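You operate a simulated robot arm through the tools that you are given. There is no shell and no other tool. Be economical: measure what you need, move in short steps, check, and stop when the job is done.

Carry out the task below with a simulated robot arm. There is one attempt and no reset: what you move stays moved.

JOB
Rub the crust off the sample mould with the yellow block, then lower the lift and close the mould.
Fine: put the block back; the lid ends shut and clamped. Set down upright: yellow block. What is to be rubbed or washed off counts as gone when no trace of it is left.

The check looks at the end state, three seconds after you hand in, the way a careful person would. Anything else that was tipped, shoved, dropped, spilled or broken makes it a failure. Lids that push on must go on centred and level and be pressed home; caps that screw on are set level and turned clockwise until they are tight.

ROBOT AND FRAMES
A 6-joint arm with a two-finger parallel gripper, fixed in place. Base frame: the origin is at the foot of the arm, x ahead of it, y to its left, z up; the work surface is at about z = 820. Readings come in mm, degrees, newtons and seconds.
With the tool pointing down near the work surface it reaches from about 260 to 680 mm from the base axis. Its first joint turns from -66.0 to 66.0 degrees. Payload 2.9 kg.
The TCP is the grasp point between the finger pads, 30 mm short of the fingertips. In the tool frame z runs along the fingers and y along their closing line. The gripper opens to 110 mm. The fingers are 20 mm wide and 10 mm thick; the gripper's body (48 by 112 mm) begins 55 mm behind the TCP.
Orientation is told as [roll, pitch, yaw] about the base's x, y, z axes, in that order, counted from this pose: with the fingers straight down and closing along the base's y, the tool's x points along the base's -x, its y along +y and its z along -z.

CONTROLS
- The arm moves only by the tool apply_moves. Its argument "moves" is a list of rows, each a list of 7 numbers: the turn, a rotation vector about the tool's x, y, z in degrees, then the shift along the tool's x, y, z in mm, then the closure in counts, from 0 (fully open) to 255 (shut). In form: [[wx, wy, wz, dx, dy, dz, grip], ...]. A call has 1 to 20 rows; each row shifts and turns the commanded pose from where the row before left it, along the tool's axes as they then stand. Each row takes 0.2 s and may step no farther than 50 mm and 8.6 degrees from the row before; otherwise, or with a gripper value out of range, the whole call is refused. A pose out of reach is approached as far as the arm can. The call stops where the force on the tool passes 70 N (or 10 N more than at its start, if that is more) or the arm is blocked; 0.2 s more then pass. The fingers move at their own pace (about 108 mm/s each) and stop on an object; they squeeze with about 20 N. The grip force told is the motor's: it shows also when the fingers shut on nothing. Time passes only in rows, and 0.2 s behind the last, so rows that do not move let the fingers close. The reply holds the time, the measured pose of the TCP, the force on the tool along the base axes, the opening and the grip force, in the units named above and with some noise, with the torque about the TCP (base axes, N m) and any sound that the robot's microphone picked up, and new pictures: "pictures" is both (left out), scene, wrist or none.
- Cameras (640 x 400 px; columns grow to the right, rows downward): "scene" is fixed at [86.2, 452.1, 1370.1]; the picture's right is [-0.57, -0.82, 0.00], its down [-0.56, 0.39, -0.73] and it looks along [0.60, -0.41, -0.69] (base axes); focal length 274 px, centre (320, 200). "wrist" rides on the gripper at [72, 17, -103] in the tool frame; the picture's right is [-0.23, 0.97, 0.00], its down [-0.76, -0.18, -0.62] and it looks along [-0.61, -0.14, 0.78] (tool axes); focal length 222 px, centre (320, 200). There is no depth. A picture from a camera that has moved, and an enlarged one, comes with that camera's place and axes in the base frame and with its lens.
- close_up(camera, box): a new picture of the part [left, top, right, bottom] of that camera's present view, enlarged. The clock stands still meanwhile.
- hand_in(): hands the job in; it is judged then, once.

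Work in short steps. Places have to be worked out from the pictures, the camera data and where the tool is seen: move nearer, look again, correct. Check each grasp and each placing, and mend what went wrong. You have 120 turns and 200 pictures in all, those below and enlarged ones among them. Open the gripper and draw the arm clear of the work before you hand the job in, unless the task says otherwise; then end with one line.

The tools are called after "Request:" by a JSON object that holds its "name" and its "arguments". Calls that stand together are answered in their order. apply_moves: Moves the arm, as the interface text tells. Its arguments: {"type":"object","properties":{"moves":{"type":"array","items":{"type":"array","items":{"type":"number"}}},"pictures":{"type":"string","enum":["both","scene","wrist","none"]}},"required":["moves"]} The other tools are called the same way: close_up (camera, box) takes an enlarged picture of a part of a camera's view; hand_in () hands the job in.

At the start:

```text
time: 0.0
tool_pos: [455.0, 67.3, 1150.8]
tcp_rot: [0.0, -0.1, 0.1]
ft_force: [0.0, 0.0, -0.5]
ft_torque: [0.0, 0.0, -0.03]
grip_width: 110.0
finger_force: 0.0
```

scene: 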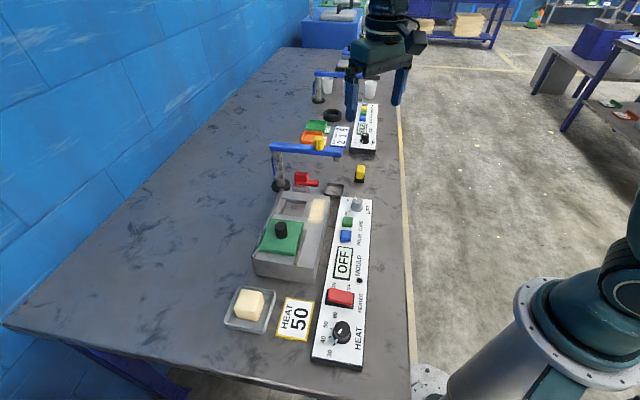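
wrist: 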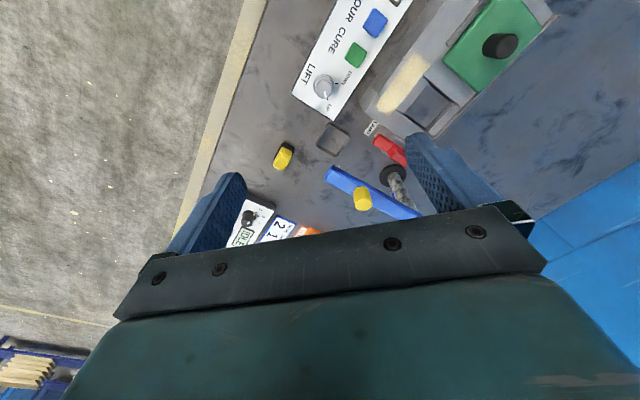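

The scene shows a bench with several stations; I take enlarged views to identify mould, block, lift and lid.

Request:
{"name": "close_up", "arguments": {"camera": "scene", "box": [210, 180, 390, 292]}}

Request:
{"name": "close_up", "arguments": {"camera": "scene", "box": [210, 270, 390, 382]}}

Request:
{"name": "close_up", "arguments": {"camera": "scene", "box": [250, 60, 430, 192]}}

```text
3.56 times, centred on (300, 236) of scene
camera zoom: at [86.2, 452.1, 1370.1], right [-0.57, -0.82, 0.0], down [-0.56, 0.39, -0.73], along [0.6, -0.41, -0.69], focal length 974 px, centre (391, 72)
```

zoom: 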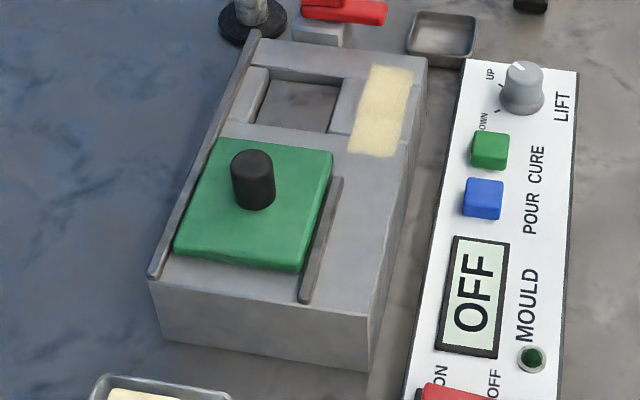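

```text
3.56 times, centred on (300, 326) of scene
camera zoom: at [86.2, 452.1, 1370.1], right [-0.57, -0.82, 0.0], down [-0.56, 0.39, -0.73], along [0.6, -0.41, -0.69], focal length 974 px, centre (391, -248)
```

zoom: 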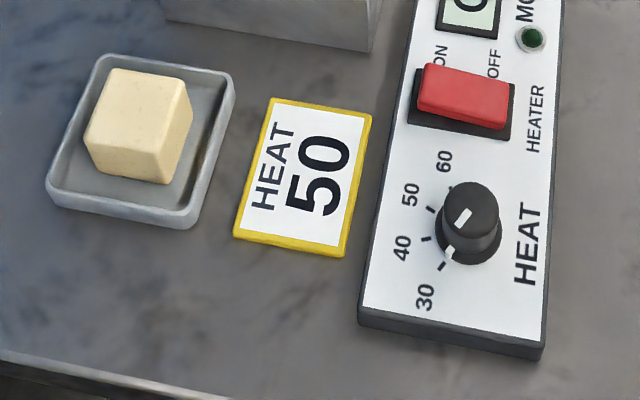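

```text
3.03 times, centred on (340, 126) of scene
camera zoom: at [86.2, 452.1, 1370.1], right [-0.57, -0.82, 0.0], down [-0.56, 0.39, -0.73], along [0.6, -0.41, -0.69], focal length 830 px, centre (259, 424)
```

zoom: 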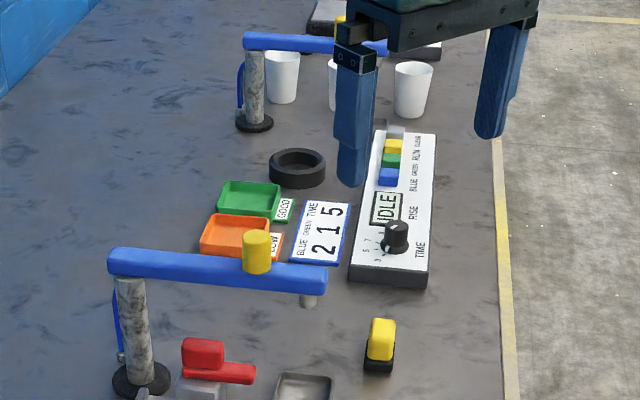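

The yellow block is likely the yellow-topped, black-soled piece beyond the dish; the cream patch on the mould looks like the crust. I move the wrist camera over the mould to look closer.

Request:
{"name": "apply_moves", "arguments": {"moves": [[0, 0, 0, 20, 38, 16, 0], [0, 0, 0, 20, 38, 16, 0], [0, 0, 0, 20, 38, 16, 0], [0, 0, 0, 20, 38, 16, 0], [0, 0, 0, 20, 38, 16, 0], [0, 0, 0, 18, 38, 16, 0]]}}

```text
time: 1.4
tool_pos: [335.0, 296.4, 1053.1]
tcp_rot: [0.1, 0.0, 0.0]
ft_force: [0.1, 0.6, 0.8]
ft_torque: [-0.01, 0.0, -0.02]
grip_width: 109.9
finger_force: 0.0
camera wrist: at [264.9, 314.4, 1155.9], right [0.23, 0.97, 0.0], down [0.76, -0.18, 0.62], along [0.61, -0.14, -0.78], focal length 222 px, centre (320, 200)
```

scene: 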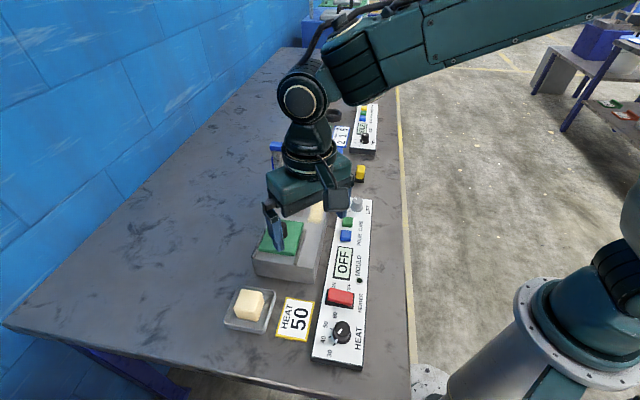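
wrist: 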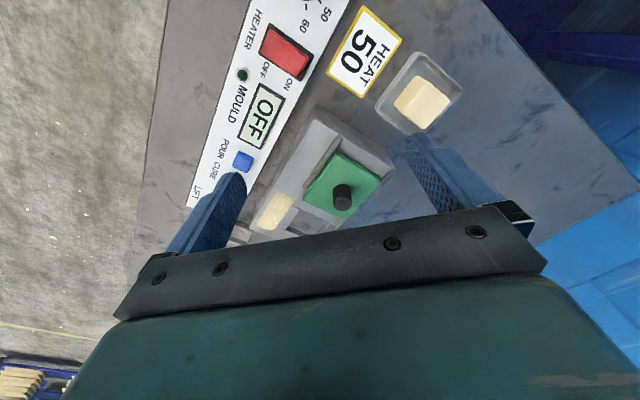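

The wrist view sees best straight beneath itself, so I move forward so that the mould, clamp and lift knob lie in the upper half of that picture.

Request:
{"name": "apply_moves", "arguments": {"moves": [[0, 0, 0, -40, -14, 0, 0], [0, 0, 0, -40, -14, 0, 0], [0, 0, 0, -40, -14, 0, 0], [0, 0, 0, -40, -14, 0, 0], [0, 0, 0, -40, -14, 0, 0]], "pictures": "wrist"}}

Request:
{"name": "close_up", "arguments": {"camera": "wrist", "box": [140, 0, 460, 200]}}

```text
time: 2.6
tool_pos: [538.7, 226.3, 1054.7]
tcp_rot: [0.0, 0.0, 0.0]
ft_force: [-0.7, -0.6, 0.2]
ft_torque: [-0.01, -0.01, -0.01]
grip_width: 109.8
finger_force: 0.0
camera wrist: at [465.9, 243.2, 1156.9], right [0.23, 0.97, 0.0], down [0.76, -0.18, 0.62], along [0.61, -0.14, -0.78], focal length 222 px, centre (320, 200)
```

wrist: 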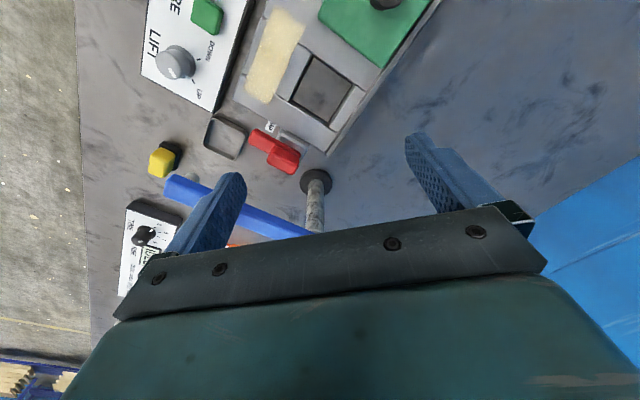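

```text
2.00 times, centred on (300, 100) of wrist
camera zoom: at [465.9, 243.2, 1156.9], right [0.23, 0.97, 0.0], down [0.76, -0.18, 0.62], along [0.61, -0.14, -0.78], focal length 444 px, centre (360, 400)
```

zoom: 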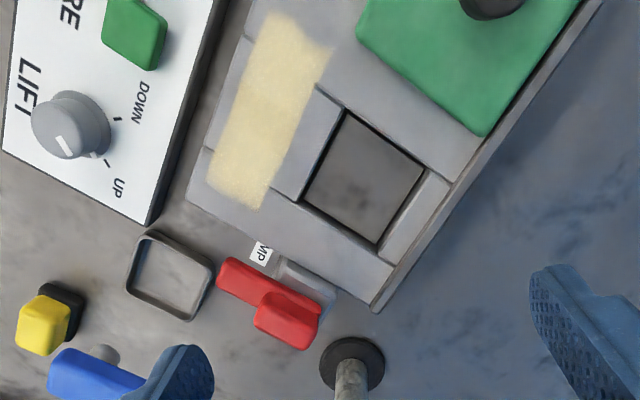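

Knob LIFT is near (468,68), clamp lever near (597,144), the eraser near (575,-35), and a blue swing bar runs at about z≈950 from (688,189) to (572,43). I go to view the eraser, staying clear of the bar.

Request:
{"name": "apply_moves", "arguments": {"moves": [[0, 0, 0, 8, -43, 0, 0], [0, 0, 0, 8, -43, 0, 0], [0, 0, 0, 8, -43, 0, 0], [0, 0, 0, 8, -43, 0, 0], [0, 0, 0, 8, -43, 0, 0], [0, 0, 0, 0, -41, 20, 0], [0, 0, 0, 0, 0, 40, 0], [0, 0, 0, 0, 0, 40, 0], [0, 0, 0, 0, 0, 40, 0]]}}

Request:
{"name": "close_up", "arguments": {"camera": "wrist", "box": [200, 60, 456, 220]}}

```text
time: 4.6
tool_pos: [496.6, -33.4, 914.6]
tcp_rot: [0.0, 0.1, 0.0]
ft_force: [0.3, 0.4, 0.6]
ft_torque: [-0.01, 0.01, -0.02]
grip_width: 109.9
finger_force: 0.0
camera wrist: at [425.0, -15.3, 1017.3], right [0.23, 0.97, 0.0], down [0.76, -0.18, 0.62], along [0.61, -0.14, -0.78], focal length 222 px, centre (320, 200)
```

scene: 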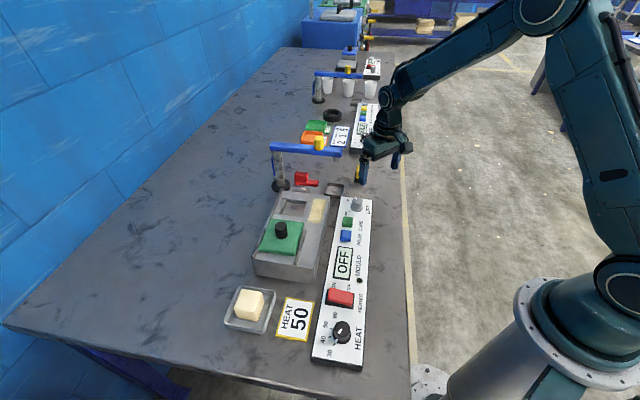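
wrist: 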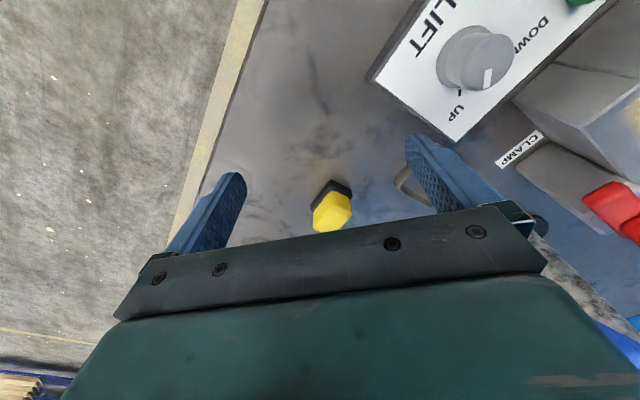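

```text
2.50 times, centred on (328, 140) of wrist
camera zoom: at [425.0, -15.3, 1017.3], right [0.23, 0.97, 0.0], down [0.76, -0.18, 0.62], along [0.61, -0.14, -0.78], focal length 555 px, centre (300, 350)
```

zoom: 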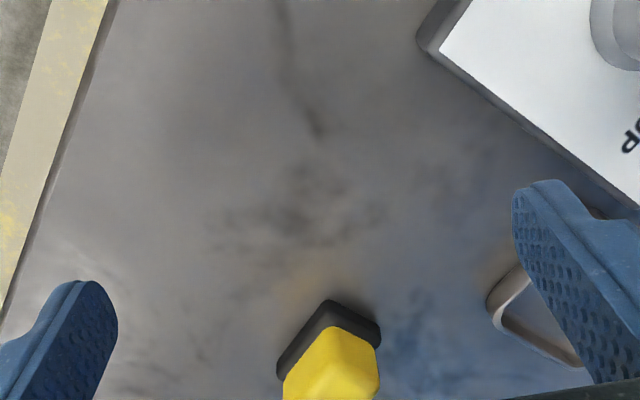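

The eraser is half hidden by the gripper; I move 45 mm forward, which brings it higher in the picture.

Request:
{"name": "apply_moves", "arguments": {"moves": [[0, 0, 0, -25, 0, 0, 0], [0, 0, 0, -25, 0, 0, 0]], "pictures": "none"}}

Request:
{"name": "close_up", "arguments": {"camera": "wrist", "box": [200, 60, 456, 220]}}

Request:
{"name": "close_up", "arguments": {"camera": "scene", "box": [280, 120, 440, 220]}}

```text
time: 5.2
tool_pos: [546.1, -30.8, 914.6]
tcp_rot: [-0.1, -0.1, -0.1]
ft_force: [0.9, 0.6, 0.3]
ft_torque: [-0.03, 0.01, 0.04]
grip_width: 110.1
finger_force: 0.1
```

```text
2.50 times, centred on (328, 140) of wrist
camera zoom: at [475.0, -13.6, 1016.8], right [0.23, 0.97, 0.0], down [0.76, -0.18, 0.62], along [0.61, -0.14, -0.78], focal length 555 px, centre (300, 350)
```

zoom: 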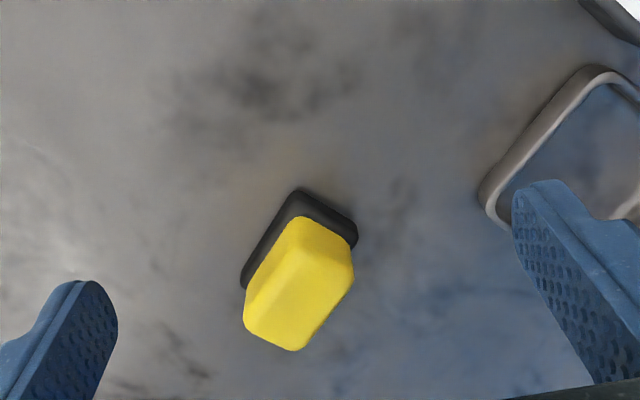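

```text
4.00 times, centred on (360, 170) of scene
camera zoom: at [86.2, 452.1, 1370.1], right [-0.57, -0.82, 0.0], down [-0.56, 0.39, -0.73], along [0.6, -0.41, -0.69], focal length 1095 px, centre (160, 320)
```

zoom: 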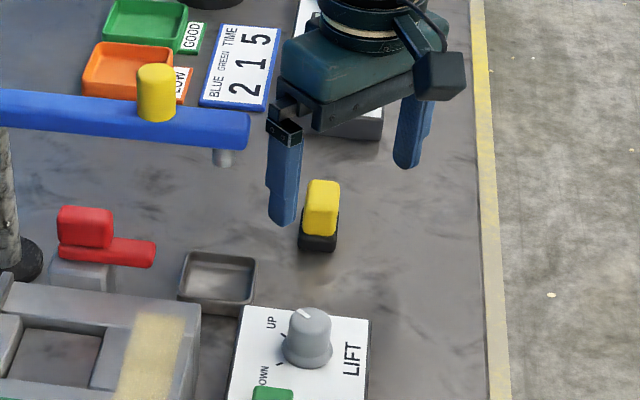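

The block's base is about 45×28 mm, centre ≈(578,-38), long axis along the bench (−45°). I yaw −45° so the fingers close across its short side and centre over it.

Request:
{"name": "apply_moves", "arguments": {"moves": [[0, 0, 7.5, 0, 0, 0, 0], [0, 0, 7.5, 0, 0, 0, 0], [0, 0, 7.5, 0, 0, 0, 0], [0, 0, 7.5, 0, 0, 0, 0], [0, 0, 7.5, 0, 0, 0, 0], [0, 0, 7.5, 0, 0, 0, 0], [0, 0, 0, -27.6, 17.7, 0, 0]]}}

Request:
{"name": "close_up", "arguments": {"camera": "scene", "box": [280, 120, 440, 220]}}

```text
time: 6.8
tool_pos: [578.5, -38.0, 912.4]
tcp_rot: [0.0, 0.0, -45.1]
ft_force: [0.7, -0.6, 0.8]
ft_torque: [0.0, 0.01, -0.01]
grip_width: 110.1
finger_force: 0.2
camera wrist: at [540.4, 26.2, 1015.5], right [0.85, 0.53, 0.0], down [0.41, -0.67, 0.62], along [0.33, -0.53, -0.78], focal length 222 px, centre (320, 200)
```

scene: 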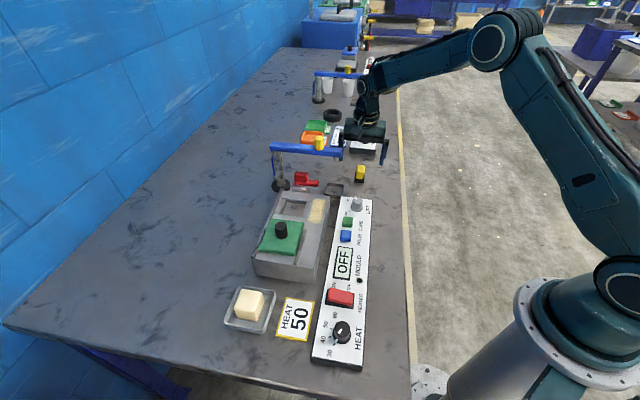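
wrist: 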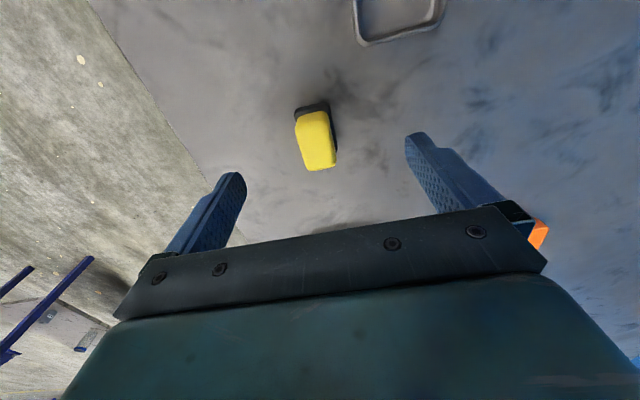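

```text
4.00 times, centred on (360, 170) of scene
camera zoom: at [86.1, 452.1, 1370.1], right [-0.57, -0.82, 0.0], down [-0.56, 0.39, -0.73], along [0.6, -0.41, -0.69], focal length 1095 px, centre (160, 320)
```

zoom: 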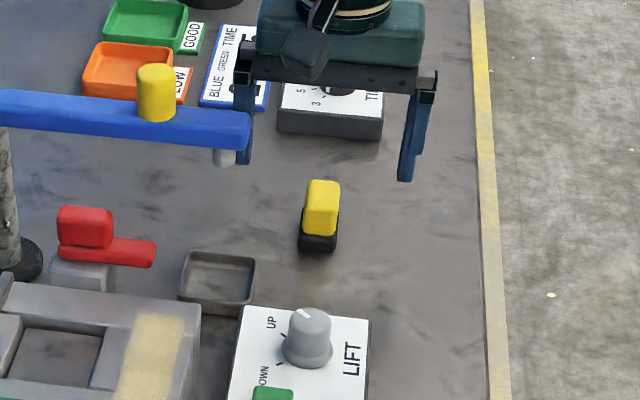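

The block lies centred between the fingers (expected px (320,137), seen ≈(317,140)). I descend to TCP z≈860 and close.

Request:
{"name": "apply_moves", "arguments": {"moves": [[0, 0, 0, 0, 0, 18, 60], [0, 0, 0, 0, 0, 18, 90], [0, 0, 0, 0, 0, 17, 90]]}}

Request:
{"name": "close_up", "arguments": {"camera": "scene", "box": [300, 120, 420, 195]}}

```text
time: 7.6
tool_pos: [579.0, -36.1, 859.1]
tcp_rot: [0.0, 0.0, -44.9]
ft_force: [0.0, -0.2, 0.1]
ft_torque: [-0.03, 0.0, 0.01]
grip_width: 71.2
finger_force: 0.1
camera wrist: at [540.9, 27.4, 962.8], right [0.85, 0.53, 0.0], down [0.41, -0.66, 0.62], along [0.33, -0.53, -0.78], focal length 222 px, centre (320, 200)
```

scene: 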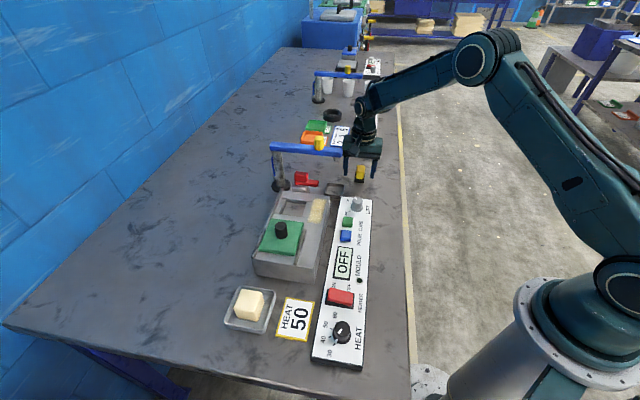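
wrist: 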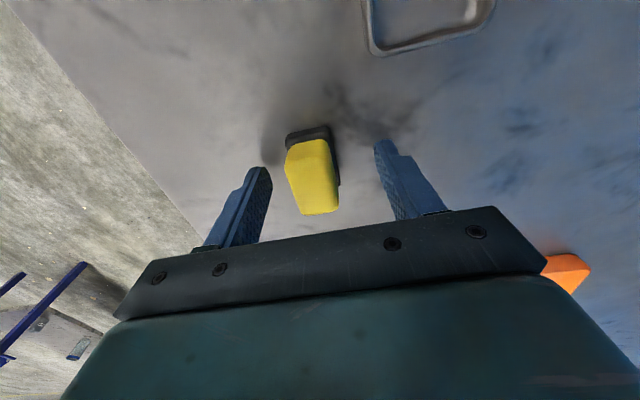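

```text
5.33 times, centred on (360, 158) of scene
camera zoom: at [86.2, 452.1, 1370.1], right [-0.57, -0.82, 0.0], down [-0.56, 0.39, -0.73], along [0.6, -0.41, -0.69], focal length 1461 px, centre (107, 427)
```

zoom: 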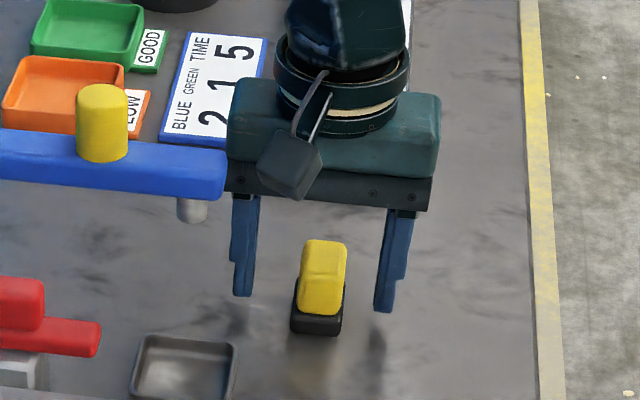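

The fingers straddle the block; it is ~4 mm left of centre, so I shift and close.

Request:
{"name": "apply_moves", "arguments": {"moves": [[0, 0, 0, 0, -4, 0, 90], [0, 0, 0, 0, 0, 0, 160], [0, 0, 0, 0, 0, 0, 255], [0, 0, 0, 0, 0, 0, 255]], "pictures": "wrist"}}

```text
time: 8.6
tool_pos: [575.8, -38.7, 861.9]
tcp_rot: [0.0, 0.0, -45.0]
ft_force: [-0.4, 0.6, 0.7]
ft_torque: [0.01, 0.02, -0.01]
grip_width: 29.1
finger_force: 19.8
camera wrist: at [537.7, 24.4, 963.5], right [0.85, 0.53, 0.0], down [0.41, -0.66, 0.62], along [0.33, -0.53, -0.78], focal length 222 px, centre (320, 200)
```

wrist: 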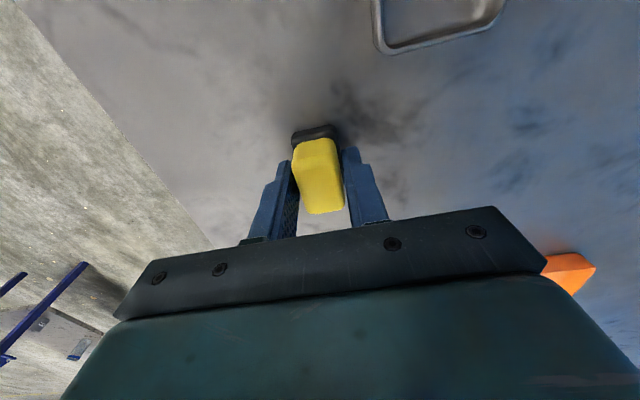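

The block is held (29 mm). I lift to z≈960 and carry it along the bench direction, past the bar's end, then over the crust (est. centre (485,187), mould top z≈880).

Request:
{"name": "apply_moves", "arguments": {"moves": [[0, 0, 0, 0, 0, -20, 255], [0, 0, 0, 0, 0, -40, 255], [0, 0, 0, 0, 0, -40, 255], [0, 0, 0, 40, 0, 0, 255], [0, 0, 0, 40, 0, 0, 255], [0, 0, 0, 40, 0, 0, 255], [0, 0, 0, 40, 15, 0, 255], [0, 0, 0, 40, 25, 0, 255], [0, 0, 0, 24, 30, 0, 255], [0, 0, 0, 0, 25, 0, 255]]}}

Request:
{"name": "close_up", "arguments": {"camera": "scene", "box": [240, 170, 400, 270]}}

Request:
{"name": "close_up", "arguments": {"camera": "wrist", "box": [200, 60, 456, 220]}}

```text
time: 10.8
tool_pos: [483.3, 186.5, 961.0]
tcp_rot: [0.0, 0.0, -45.0]
ft_force: [-0.1, -0.2, -0.7]
ft_torque: [-0.02, -0.02, 0.03]
grip_width: 29.4
finger_force: 19.9
camera wrist: at [445.8, 249.5, 1064.5], right [0.85, 0.53, 0.0], down [0.41, -0.66, 0.62], along [0.33, -0.53, -0.78], focal length 222 px, centre (320, 200)
```

scene: 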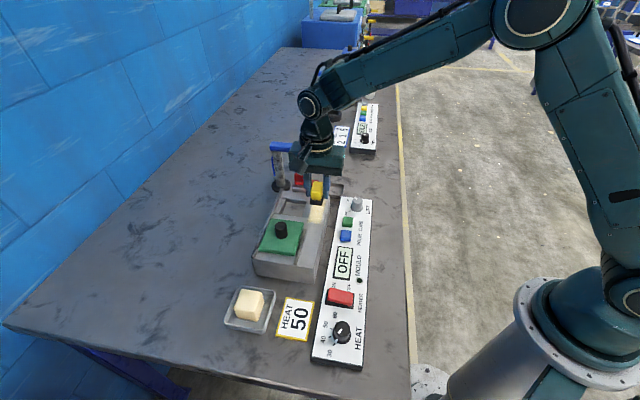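
wrist: 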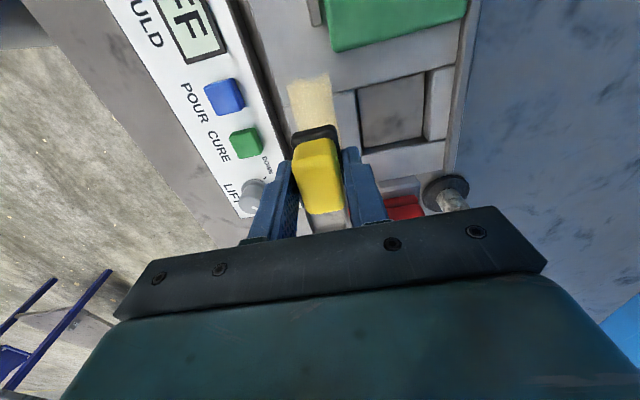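

```text
4.00 times, centred on (320, 220) of scene
camera zoom: at [86.1, 452.1, 1370.1], right [-0.57, -0.82, 0.0], down [-0.56, 0.39, -0.73], along [0.6, -0.41, -0.69], focal length 1095 px, centre (320, 120)
```

zoom: 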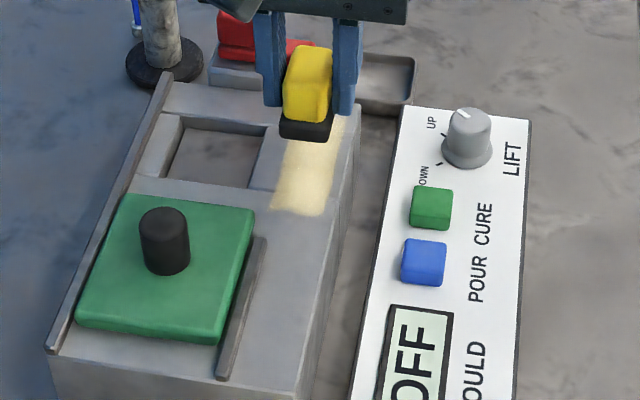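

```text
2.50 times, centred on (328, 140) of wrist
camera zoom: at [445.8, 249.5, 1064.5], right [0.85, 0.53, 0.0], down [0.41, -0.66, 0.62], along [0.33, -0.53, -0.78], focal length 555 px, centre (300, 350)
```

zoom: 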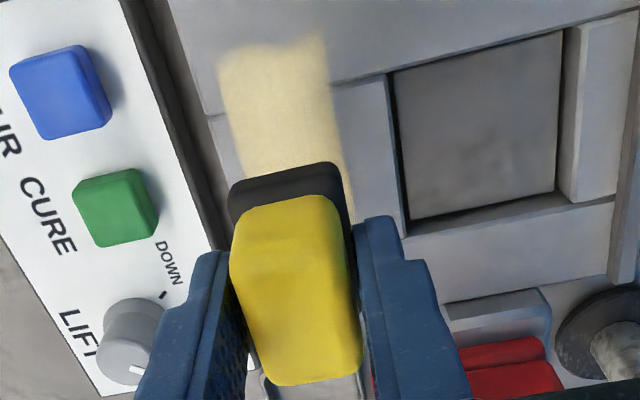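

Position matches the crust (a 168–252, b 459–491 along/across bench). I lower toward the surface, expecting contact near TCP z≈920.

Request:
{"name": "apply_moves", "arguments": {"moves": [[0, 0, 0, 0, 0, 18, 255], [0, 0, 0, 0, 0, 15, 255], [0, 0, 0, 0, 0, 2, 255], [0, 0, 0, 0, 0, 0, 255]], "pictures": "scene"}}

Request:
{"name": "close_up", "arguments": {"camera": "scene", "box": [270, 170, 370, 232]}}

```text
time: 11.8
tool_pos: [483.7, 184.9, 927.1]
tcp_rot: [0.0, -0.1, -45.0]
ft_force: [-0.2, 0.0, -0.3]
ft_torque: [-0.05, 0.03, 0.02]
grip_width: 29.3
finger_force: 19.7
```

scene: 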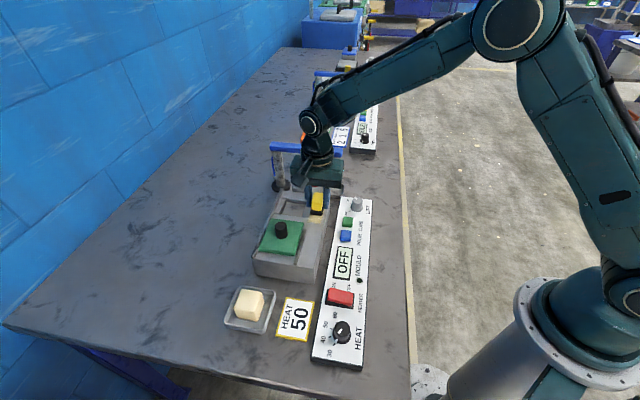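

```text
6.40 times, centred on (320, 201) of scene
camera zoom: at [86.2, 452.1, 1370.1], right [-0.57, -0.82, 0.0], down [-0.56, 0.39, -0.73], along [0.6, -0.41, -0.69], focal length 1753 px, centre (320, 194)
```

zoom: 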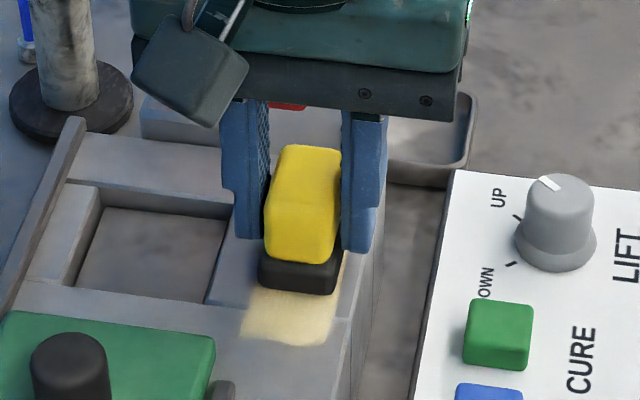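

Still just above the surface; I step down 1.5–2 mm at a time to feel contact.

Request:
{"name": "apply_moves", "arguments": {"moves": [[0, 0, 0, 0, 0, 2, 255], [0, 0, 0, 0, 0, 2, 255], [0, 0, 0, 0, 0, 0, 255]], "pictures": "none"}}

Request:
{"name": "apply_moves", "arguments": {"moves": [[0, 0, 0, 0, 0, 1.5, 255], [0, 0, 0, 0, 0, 0, 255]], "pictures": "none"}}

Request:
{"name": "apply_moves", "arguments": {"moves": [[0, 0, 0, 0, 0, 1.5, 255], [0, 0, 0, 0, 0, 0, 255]], "pictures": "none"}}

Request:
{"name": "apply_moves", "arguments": {"moves": [[0, 0, 0, 0, 0, 1.5, 255], [0, 0, 0, 0, 0, 0, 255]], "pictures": "none"}}

```text
time: 12.6
tool_pos: [485.1, 185.3, 923.4]
tcp_rot: [0.2, -0.1, -45.1]
ft_force: [-2.8, 0.2, 18.1]
ft_torque: [-0.04, 0.05, -0.02]
grip_width: 29.4
finger_force: 20.0
```

```text
time: 13.2
tool_pos: [485.0, 184.6, 923.5]
tcp_rot: [0.1, 0.0, -45.0]
ft_force: [2.6, -0.5, 18.3]
ft_torque: [-0.02, -0.08, 0.0]
grip_width: 29.4
finger_force: 19.9
```

```text
time: 13.8
tool_pos: [484.7, 185.2, 920.7]
tcp_rot: [0.0, -0.1, -45.1]
ft_force: [6.2, -0.8, 17.0]
ft_torque: [-0.05, -0.15, -0.01]
grip_width: 29.7
finger_force: 20.6
```

```text
time: 14.4
tool_pos: [483.4, 184.6, 919.1]
tcp_rot: [0.2, 0.0, -45.1]
ft_force: [5.1, 1.0, 17.7]
ft_torque: [0.08, -0.12, 0.0]
grip_width: 29.3
finger_force: 20.5
```

The block slips in the grip at ~18 N, which is a good rubbing force with ~6 mm finger clearance. I back off 0.5 mm and rub along the crust's length.

Request:
{"name": "apply_moves", "arguments": {"moves": [[0, 0, 0, 8, 0, -0.5, 255], [0, 0, 0, 10, 0, 0, 255], [0, 0, 0, 10, 0, 0, 255], [0, 0, 0, -10, 0, 0, 255], [0, 0, 0, -10, 0, 0, 255], [0, 0, 0, -10, 0, 0, 255], [0, 0, 0, -10, 0, 0, 255], [0, 0, 0, -10, 0, 0, 255], [0, 0, 0, -8, 0, 0, 255], [0, 0, 0, 10, 0, 0, 255], [0, 0, 0, 10, 0, 0, 255], [0, 0, 0, 10, 0, 0, 255]]}}

Request:
{"name": "close_up", "arguments": {"camera": "scene", "box": [270, 170, 370, 232]}}

```text
time: 17.0
tool_pos: [483.1, 185.7, 918.9]
tcp_rot: [0.0, 0.0, -45.1]
ft_force: [-1.2, 0.0, -0.2]
ft_torque: [0.02, 0.0, 0.01]
grip_width: 29.2
finger_force: 19.9
camera wrist: at [445.6, 249.6, 1021.9], right [0.85, 0.53, 0.0], down [0.41, -0.66, 0.62], along [0.33, -0.53, -0.78], focal length 222 px, centre (320, 200)
```

scene: 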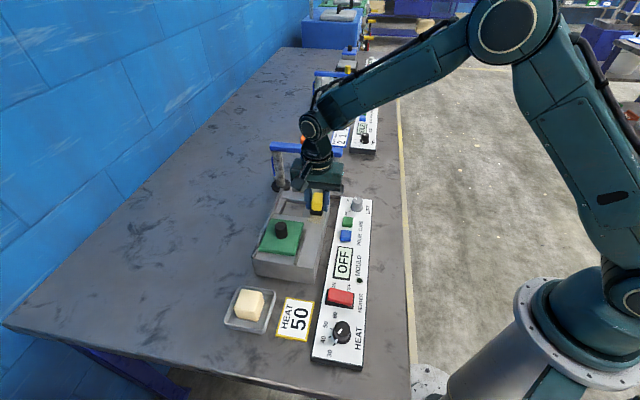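
wrist: 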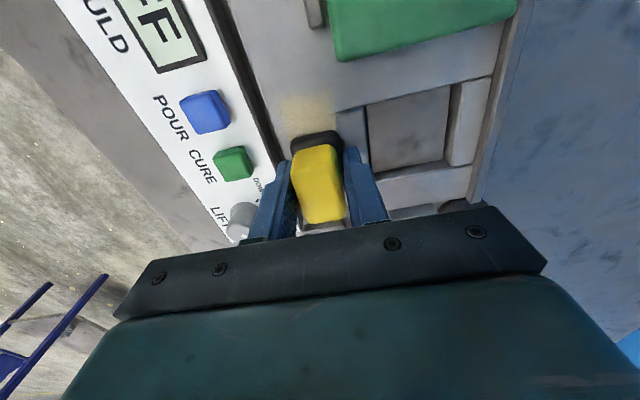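

```text
6.40 times, centred on (320, 201) of scene
camera zoom: at [86.2, 452.1, 1370.1], right [-0.57, -0.82, 0.0], down [-0.56, 0.39, -0.73], along [0.6, -0.41, -0.69], focal length 1753 px, centre (320, 194)
```

zoom: 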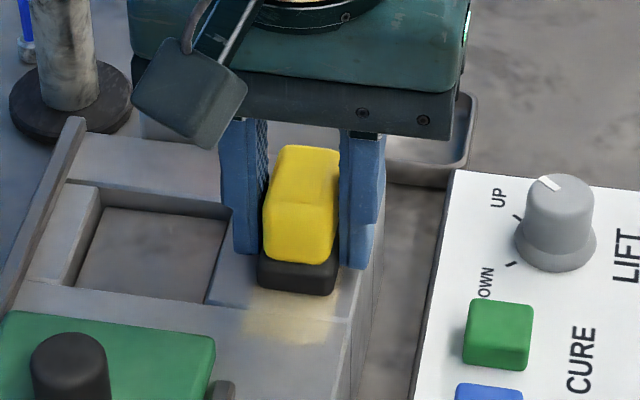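

The crust is fading but contact force went to zero; I press 1 mm more and do longer strokes.

Request:
{"name": "apply_moves", "arguments": {"moves": [[0, 0, 0, 0, 0, 1.0, 255], [0, 0, 0, 15, 0, 0, 255], [0, 0, 0, 15, 0, 0, 255], [0, 0, 0, -15, 0, 0, 255], [0, 0, 0, -15, 0, 0, 255], [0, 0, 0, -15, 0, 0, 255], [0, 0, 0, -15, 0, 0, 255], [0, 0, 0, 15, 0, 0, 255], [0, 0, 0, 15, 0, 0, 255], [0, 0, 0, 15, 0, 0, 255], [0, 0, 0, 15, 0, 0, 255]], "pictures": "none"}}

Request:
{"name": "apply_moves", "arguments": {"moves": [[0, 0, 0, -15, 5, 0, 255], [0, 0, 0, -15, 0, 0, 255], [0, 0, 0, -15, 0, 0, 255], [0, 0, 0, -15, 0, 0, 255], [0, 0, 0, 15, 0, 0, 255], [0, 0, 0, 15, 0, 0, 255], [0, 0, 0, 15, 0, 0, 255], [0, 0, 0, 15, 0, 0, 255], [0, 0, 0, -15, -10, 0, 255], [0, 0, 0, -15, 0, 0, 255], [0, 0, 0, -15, 0, 0, 255], [0, 0, 0, -15, 0, 0, 255], [0, 0, 0, 15, 0, 0, 255], [0, 0, 0, 15, 0, 0, 255], [0, 0, 0, 15, 0, 0, 255], [0, 0, 0, 15, 0, 0, 255], [0, 0, 0, -15, 5, 0, 255], [0, 0, 0, -15, 0, 0, 255]]}}

Request:
{"name": "close_up", "arguments": {"camera": "scene", "box": [270, 170, 370, 232]}}

Request:
{"name": "close_up", "arguments": {"camera": "wrist", "box": [240, 60, 400, 160]}}

```text
time: 19.4
tool_pos: [463.5, 205.8, 917.5]
tcp_rot: [0.0, 0.0, -45.0]
ft_force: [0.1, 0.4, -1.0]
ft_torque: [-0.02, -0.02, 0.02]
grip_width: 29.4
finger_force: 20.2
```

```text
time: 23.2
tool_pos: [484.0, 186.1, 917.6]
tcp_rot: [0.0, 0.0, -45.0]
ft_force: [0.2, -0.2, -1.1]
ft_torque: [-0.03, -0.01, 0.0]
grip_width: 29.2
finger_force: 20.0
camera wrist: at [445.8, 249.6, 1020.8], right [0.85, 0.53, 0.0], down [0.41, -0.66, 0.62], along [0.33, -0.53, -0.78], focal length 222 px, centre (320, 200)
```

scene: 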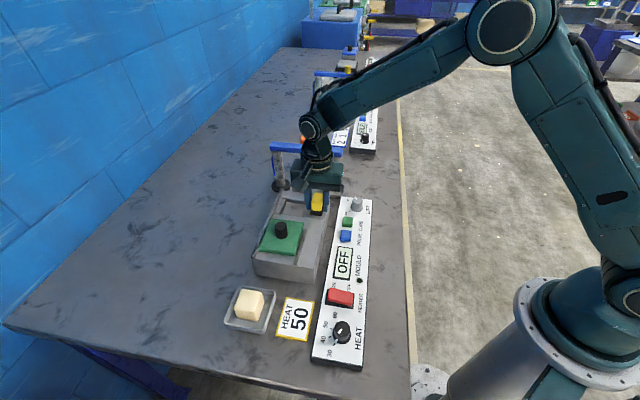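
wrist: 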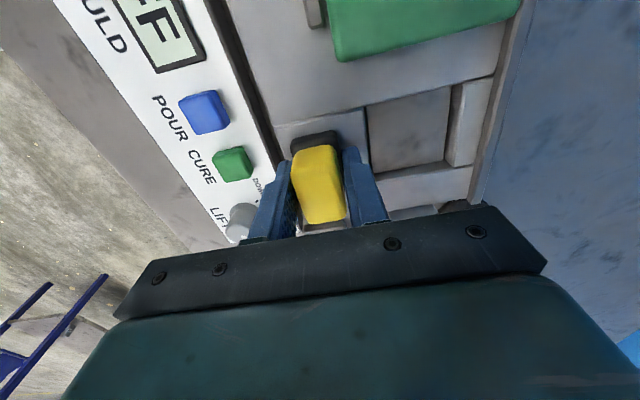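

```text
6.40 times, centred on (320, 201) of scene
camera zoom: at [86.2, 452.1, 1370.1], right [-0.57, -0.82, 0.0], down [-0.56, 0.39, -0.73], along [0.6, -0.41, -0.69], focal length 1753 px, centre (320, 194)
```

zoom: 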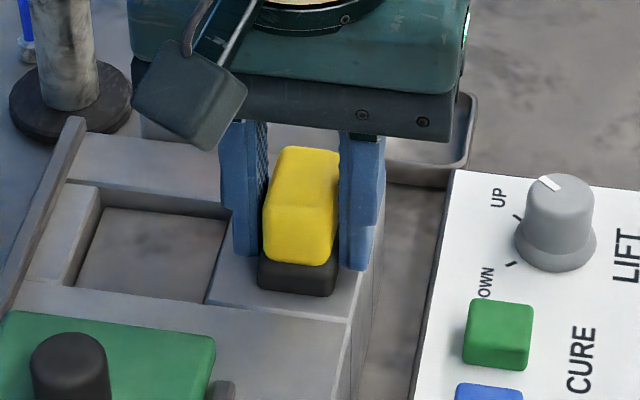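

```text
4.00 times, centred on (320, 110) of wrist
camera zoom: at [445.8, 249.6, 1020.8], right [0.85, 0.53, 0.0], down [0.41, -0.66, 0.62], along [0.33, -0.53, -0.78], focal length 888 px, centre (320, 560)
```

zoom: 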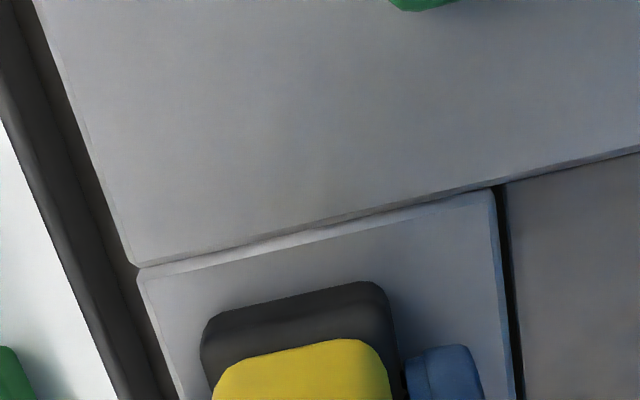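

The visible part is clean; I lift off and move aside to inspect the whole area.

Request:
{"name": "apply_moves", "arguments": {"moves": [[0, 0, 0, 0, 0, -40, 255], [0, 0, 0, 0, -45, 0, 255], [0, 0, 0, 0, -45, 0, 255], [0, 0, 0, -20, -20, 0, 255]]}}

Request:
{"name": "close_up", "arguments": {"camera": "scene", "box": [260, 165, 370, 234]}}

Request:
{"name": "close_up", "arguments": {"camera": "wrist", "box": [320, 20, 540, 157]}}

```text
time: 24.2
tool_pos: [419.8, 94.3, 959.8]
tcp_rot: [0.0, 0.0, -45.0]
ft_force: [0.5, 0.0, -1.2]
ft_torque: [0.02, 0.02, -0.01]
grip_width: 29.1
finger_force: 19.6
camera wrist: at [381.7, 157.1, 1061.8], right [0.85, 0.53, 0.0], down [0.41, -0.66, 0.62], along [0.33, -0.53, -0.78], focal length 222 px, centre (320, 200)
```

scene: 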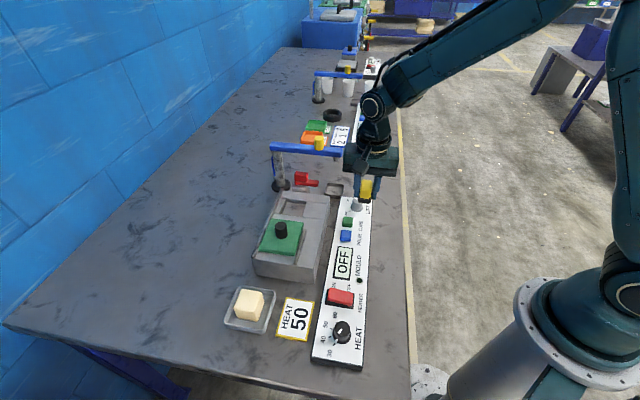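
wrist: 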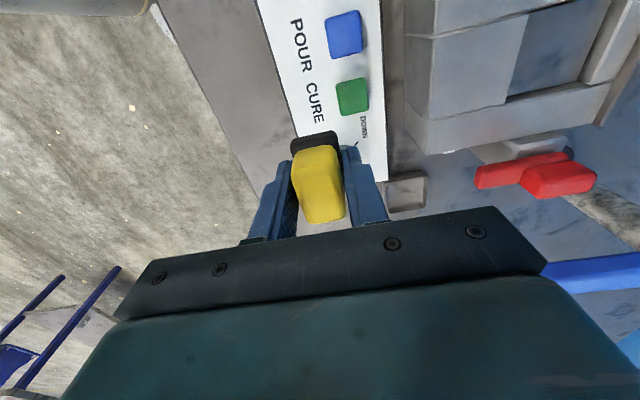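

```text
5.80 times, centred on (315, 200) of scene
camera zoom: at [86.1, 452.1, 1370.1], right [-0.57, -0.82, 0.0], down [-0.56, 0.39, -0.73], along [0.6, -0.41, -0.69], focal length 1588 px, centre (349, 203)
```

zoom: 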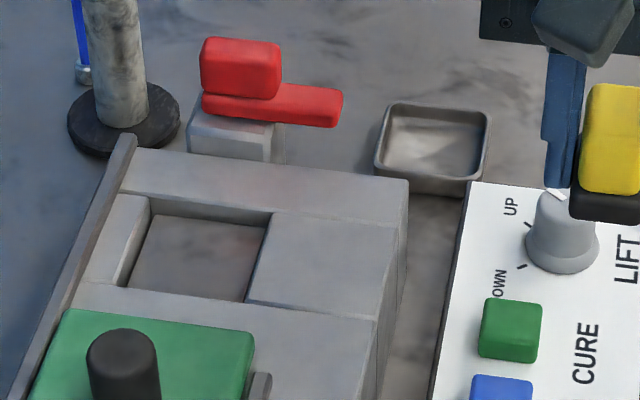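

```text
2.91 times, centred on (430, 88) of wrist
camera zoom: at [381.7, 157.1, 1061.8], right [0.85, 0.53, 0.0], down [0.41, -0.66, 0.62], along [0.33, -0.53, -0.78], focal length 646 px, centre (0, 524)
```

zoom: 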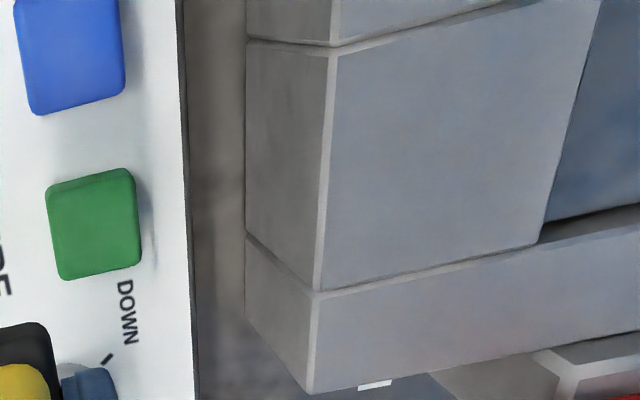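

The mould surface is clean. Now I return the block to its place at (576,-39), then lower gently until contact.

Request:
{"name": "apply_moves", "arguments": {"moves": [[0, 0, 0, -40, 0, 0, 255], [0, 0, 0, -40, 0, 0, 255], [0, 0, 0, -40, 0, 0, 255], [0, 0, 0, -44, 6, 0, 255], [0, 0, 0, -40, 10, 0, 255], [0, 0, 0, 0, 0, 35, 255], [0, 0, 0, 0, 0, 35, 255], [0, 0, 0, 0, 0, 25, 255], [0, 0, 0, 0, 0, 0, 255]]}}

Request:
{"name": "close_up", "arguments": {"camera": "scene", "box": [300, 120, 420, 195]}}

```text
time: 26.2
tool_pos: [577.8, -39.3, 863.6]
tcp_rot: [0.0, 0.0, -45.0]
ft_force: [0.1, 0.0, -1.0]
ft_torque: [0.03, 0.01, 0.0]
grip_width: 29.3
finger_force: 20.2
camera wrist: at [538.3, 24.3, 966.0], right [0.85, 0.53, 0.0], down [0.41, -0.66, 0.62], along [0.33, -0.53, -0.78], focal length 222 px, centre (320, 200)
```

scene: 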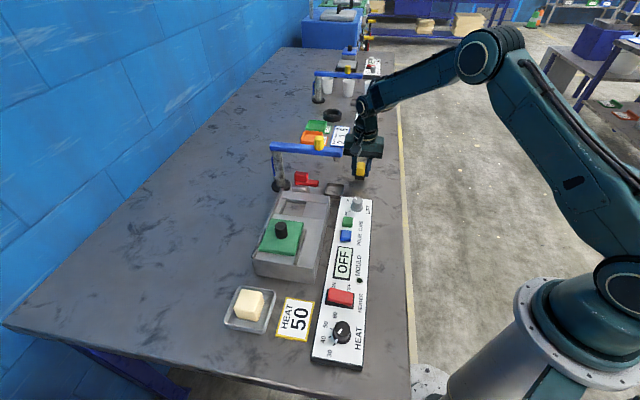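
wrist: 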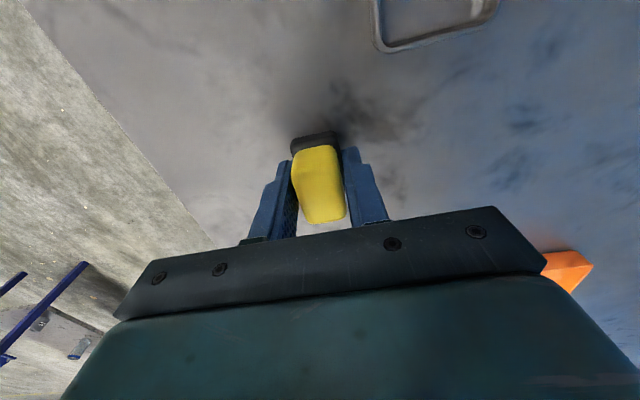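

```text
5.33 times, centred on (360, 158) of scene
camera zoom: at [86.2, 452.1, 1370.1], right [-0.57, -0.82, 0.0], down [-0.56, 0.39, -0.73], along [0.6, -0.41, -0.69], focal length 1461 px, centre (107, 427)
```

zoom: 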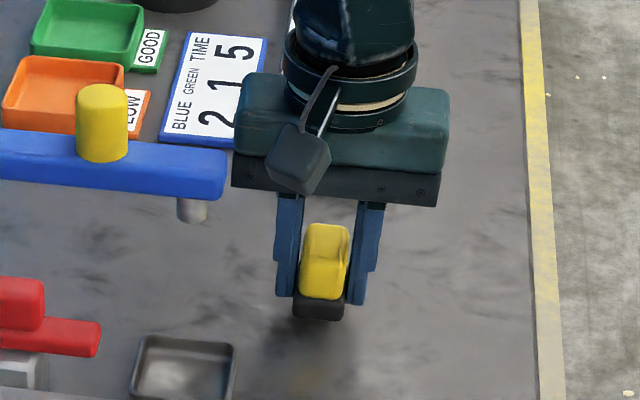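

The block hangs just above its spot; I step down 2 mm at a time until I feel the bench.

Request:
{"name": "apply_moves", "arguments": {"moves": [[0, 0, 0, 0, 0, 2, 255], [0, 0, 0, 0, 0, 2, 255], [0, 0, 0, 0, 0, 0, 255]], "pictures": "none"}}

Request:
{"name": "apply_moves", "arguments": {"moves": [[0, 0, 0, 0, 0, 1.5, 255], [0, 0, 0, 0, 0, 0, 255]], "pictures": "none"}}

Request:
{"name": "apply_moves", "arguments": {"moves": [[0, 0, 0, 0, 0, 1.5, 255], [0, 0, 0, 0, 0, 0, 255]], "pictures": "none"}}

```text
time: 27.0
tool_pos: [576.6, -40.4, 860.0]
tcp_rot: [0.0, 0.0, -45.0]
ft_force: [-0.4, 0.3, -0.9]
ft_torque: [-0.02, -0.05, -0.02]
grip_width: 29.2
finger_force: 19.5
```

```text
time: 27.6
tool_pos: [576.4, -38.3, 856.9]
tcp_rot: [0.0, -0.1, -45.0]
ft_force: [-0.6, -0.9, -0.5]
ft_torque: [-0.03, 0.03, 0.01]
grip_width: 29.3
finger_force: 20.5
```

```text
time: 28.2
tool_pos: [576.8, -39.3, 855.2]
tcp_rot: [0.0, 0.0, -45.0]
ft_force: [0.0, -1.0, -0.2]
ft_torque: [-0.02, -0.02, 0.03]
grip_width: 29.2
finger_force: 20.2
```

Force is unchanged, so I continue down.

Request:
{"name": "apply_moves", "arguments": {"moves": [[0, 0, 0, 0, 0, 1, 255], [0, 0, 0, 0, 0, 0, 255]], "pictures": "none"}}

Request:
{"name": "apply_moves", "arguments": {"moves": [[0, 0, 0, 0, 0, 1, 255], [0, 0, 0, 0, 0, 0, 255]], "pictures": "none"}}

Request:
{"name": "close_up", "arguments": {"camera": "scene", "box": [320, 140, 400, 190]}}

```text
time: 28.8
tool_pos: [575.9, -41.4, 855.4]
tcp_rot: [0.0, -0.1, -45.0]
ft_force: [0.8, 0.1, -1.0]
ft_torque: [0.01, 0.01, -0.02]
grip_width: 29.4
finger_force: 19.5
```

```text
time: 29.4
tool_pos: [575.6, -40.5, 853.8]
tcp_rot: [-0.1, 0.0, -45.1]
ft_force: [0.4, 0.9, -1.6]
ft_torque: [-0.03, -0.03, -0.02]
grip_width: 29.4
finger_force: 19.7
```

```text
8.00 times, centred on (360, 165) of scene
camera zoom: at [86.2, 452.1, 1370.1], right [-0.57, -0.82, 0.0], down [-0.56, 0.39, -0.73], along [0.6, -0.41, -0.69], focal length 2191 px, centre (0, 480)
```

zoom: 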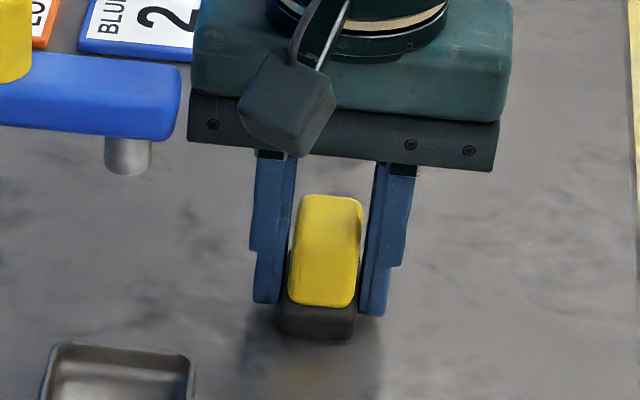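

Still no contact; shadow shows it is close. Continue in 1 mm steps.

Request:
{"name": "apply_moves", "arguments": {"moves": [[0, 0, 0, 0, 0, 1, 255], [0, 0, 0, 0, 0, 0, 255]], "pictures": "none"}}

Request:
{"name": "apply_moves", "arguments": {"moves": [[0, 0, 0, 0, 0, 1, 255], [0, 0, 0, 0, 0, 0, 255]], "pictures": "none"}}

```text
time: 30.0
tool_pos: [578.0, -38.3, 853.6]
tcp_rot: [-0.1, 0.1, -45.0]
ft_force: [-0.7, 0.3, -0.6]
ft_torque: [0.0, -0.03, 0.01]
grip_width: 29.5
finger_force: 20.4
```

```text
time: 30.6
tool_pos: [576.7, -39.9, 853.0]
tcp_rot: [0.0, 0.0, -44.9]
ft_force: [-3.4, 1.9, 11.9]
ft_torque: [0.17, 0.22, -0.01]
grip_width: 29.4
finger_force: 20.0
```

Contact felt (12 N). I release and rise straight up.

Request:
{"name": "apply_moves", "arguments": {"moves": [[0, 0, 0, 0, 0, 0, 150], [0, 0, 0, 0, 0, 0, 90], [0, 0, 0, 0, 0, 0, 90], [0, 0, 0, 0, 0, -30, 90], [0, 0, 0, 0, 0, -40, 90], [0, 0, 0, 0, 0, -40, 90]]}}

Request:
{"name": "close_up", "arguments": {"camera": "scene", "box": [280, 120, 440, 220]}}

```text
time: 32.0
tool_pos: [575.6, -38.8, 962.0]
tcp_rot: [0.0, 0.0, -45.1]
ft_force: [1.0, -0.9, 0.2]
ft_torque: [-0.01, 0.01, 0.01]
grip_width: 71.2
finger_force: 0.0
camera wrist: at [536.9, 24.5, 1064.0], right [0.85, 0.53, 0.0], down [0.41, -0.66, 0.62], along [0.33, -0.53, -0.78], focal length 222 px, centre (320, 200)
```

scene: 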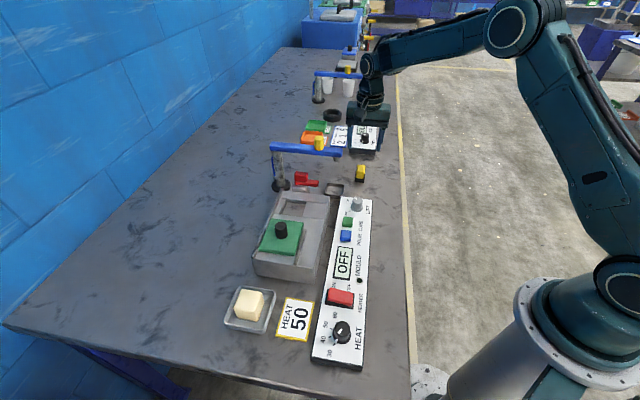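
wrist: 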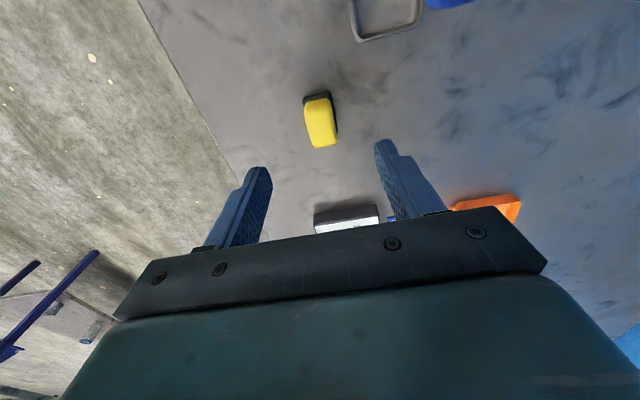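

```text
4.00 times, centred on (360, 170) of scene
camera zoom: at [86.2, 452.1, 1370.1], right [-0.57, -0.82, 0.0], down [-0.56, 0.39, -0.73], along [0.6, -0.41, -0.69], focal length 1095 px, centre (160, 320)
```

zoom: 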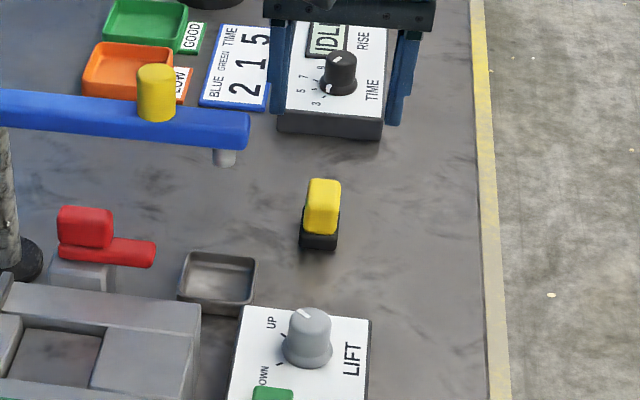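

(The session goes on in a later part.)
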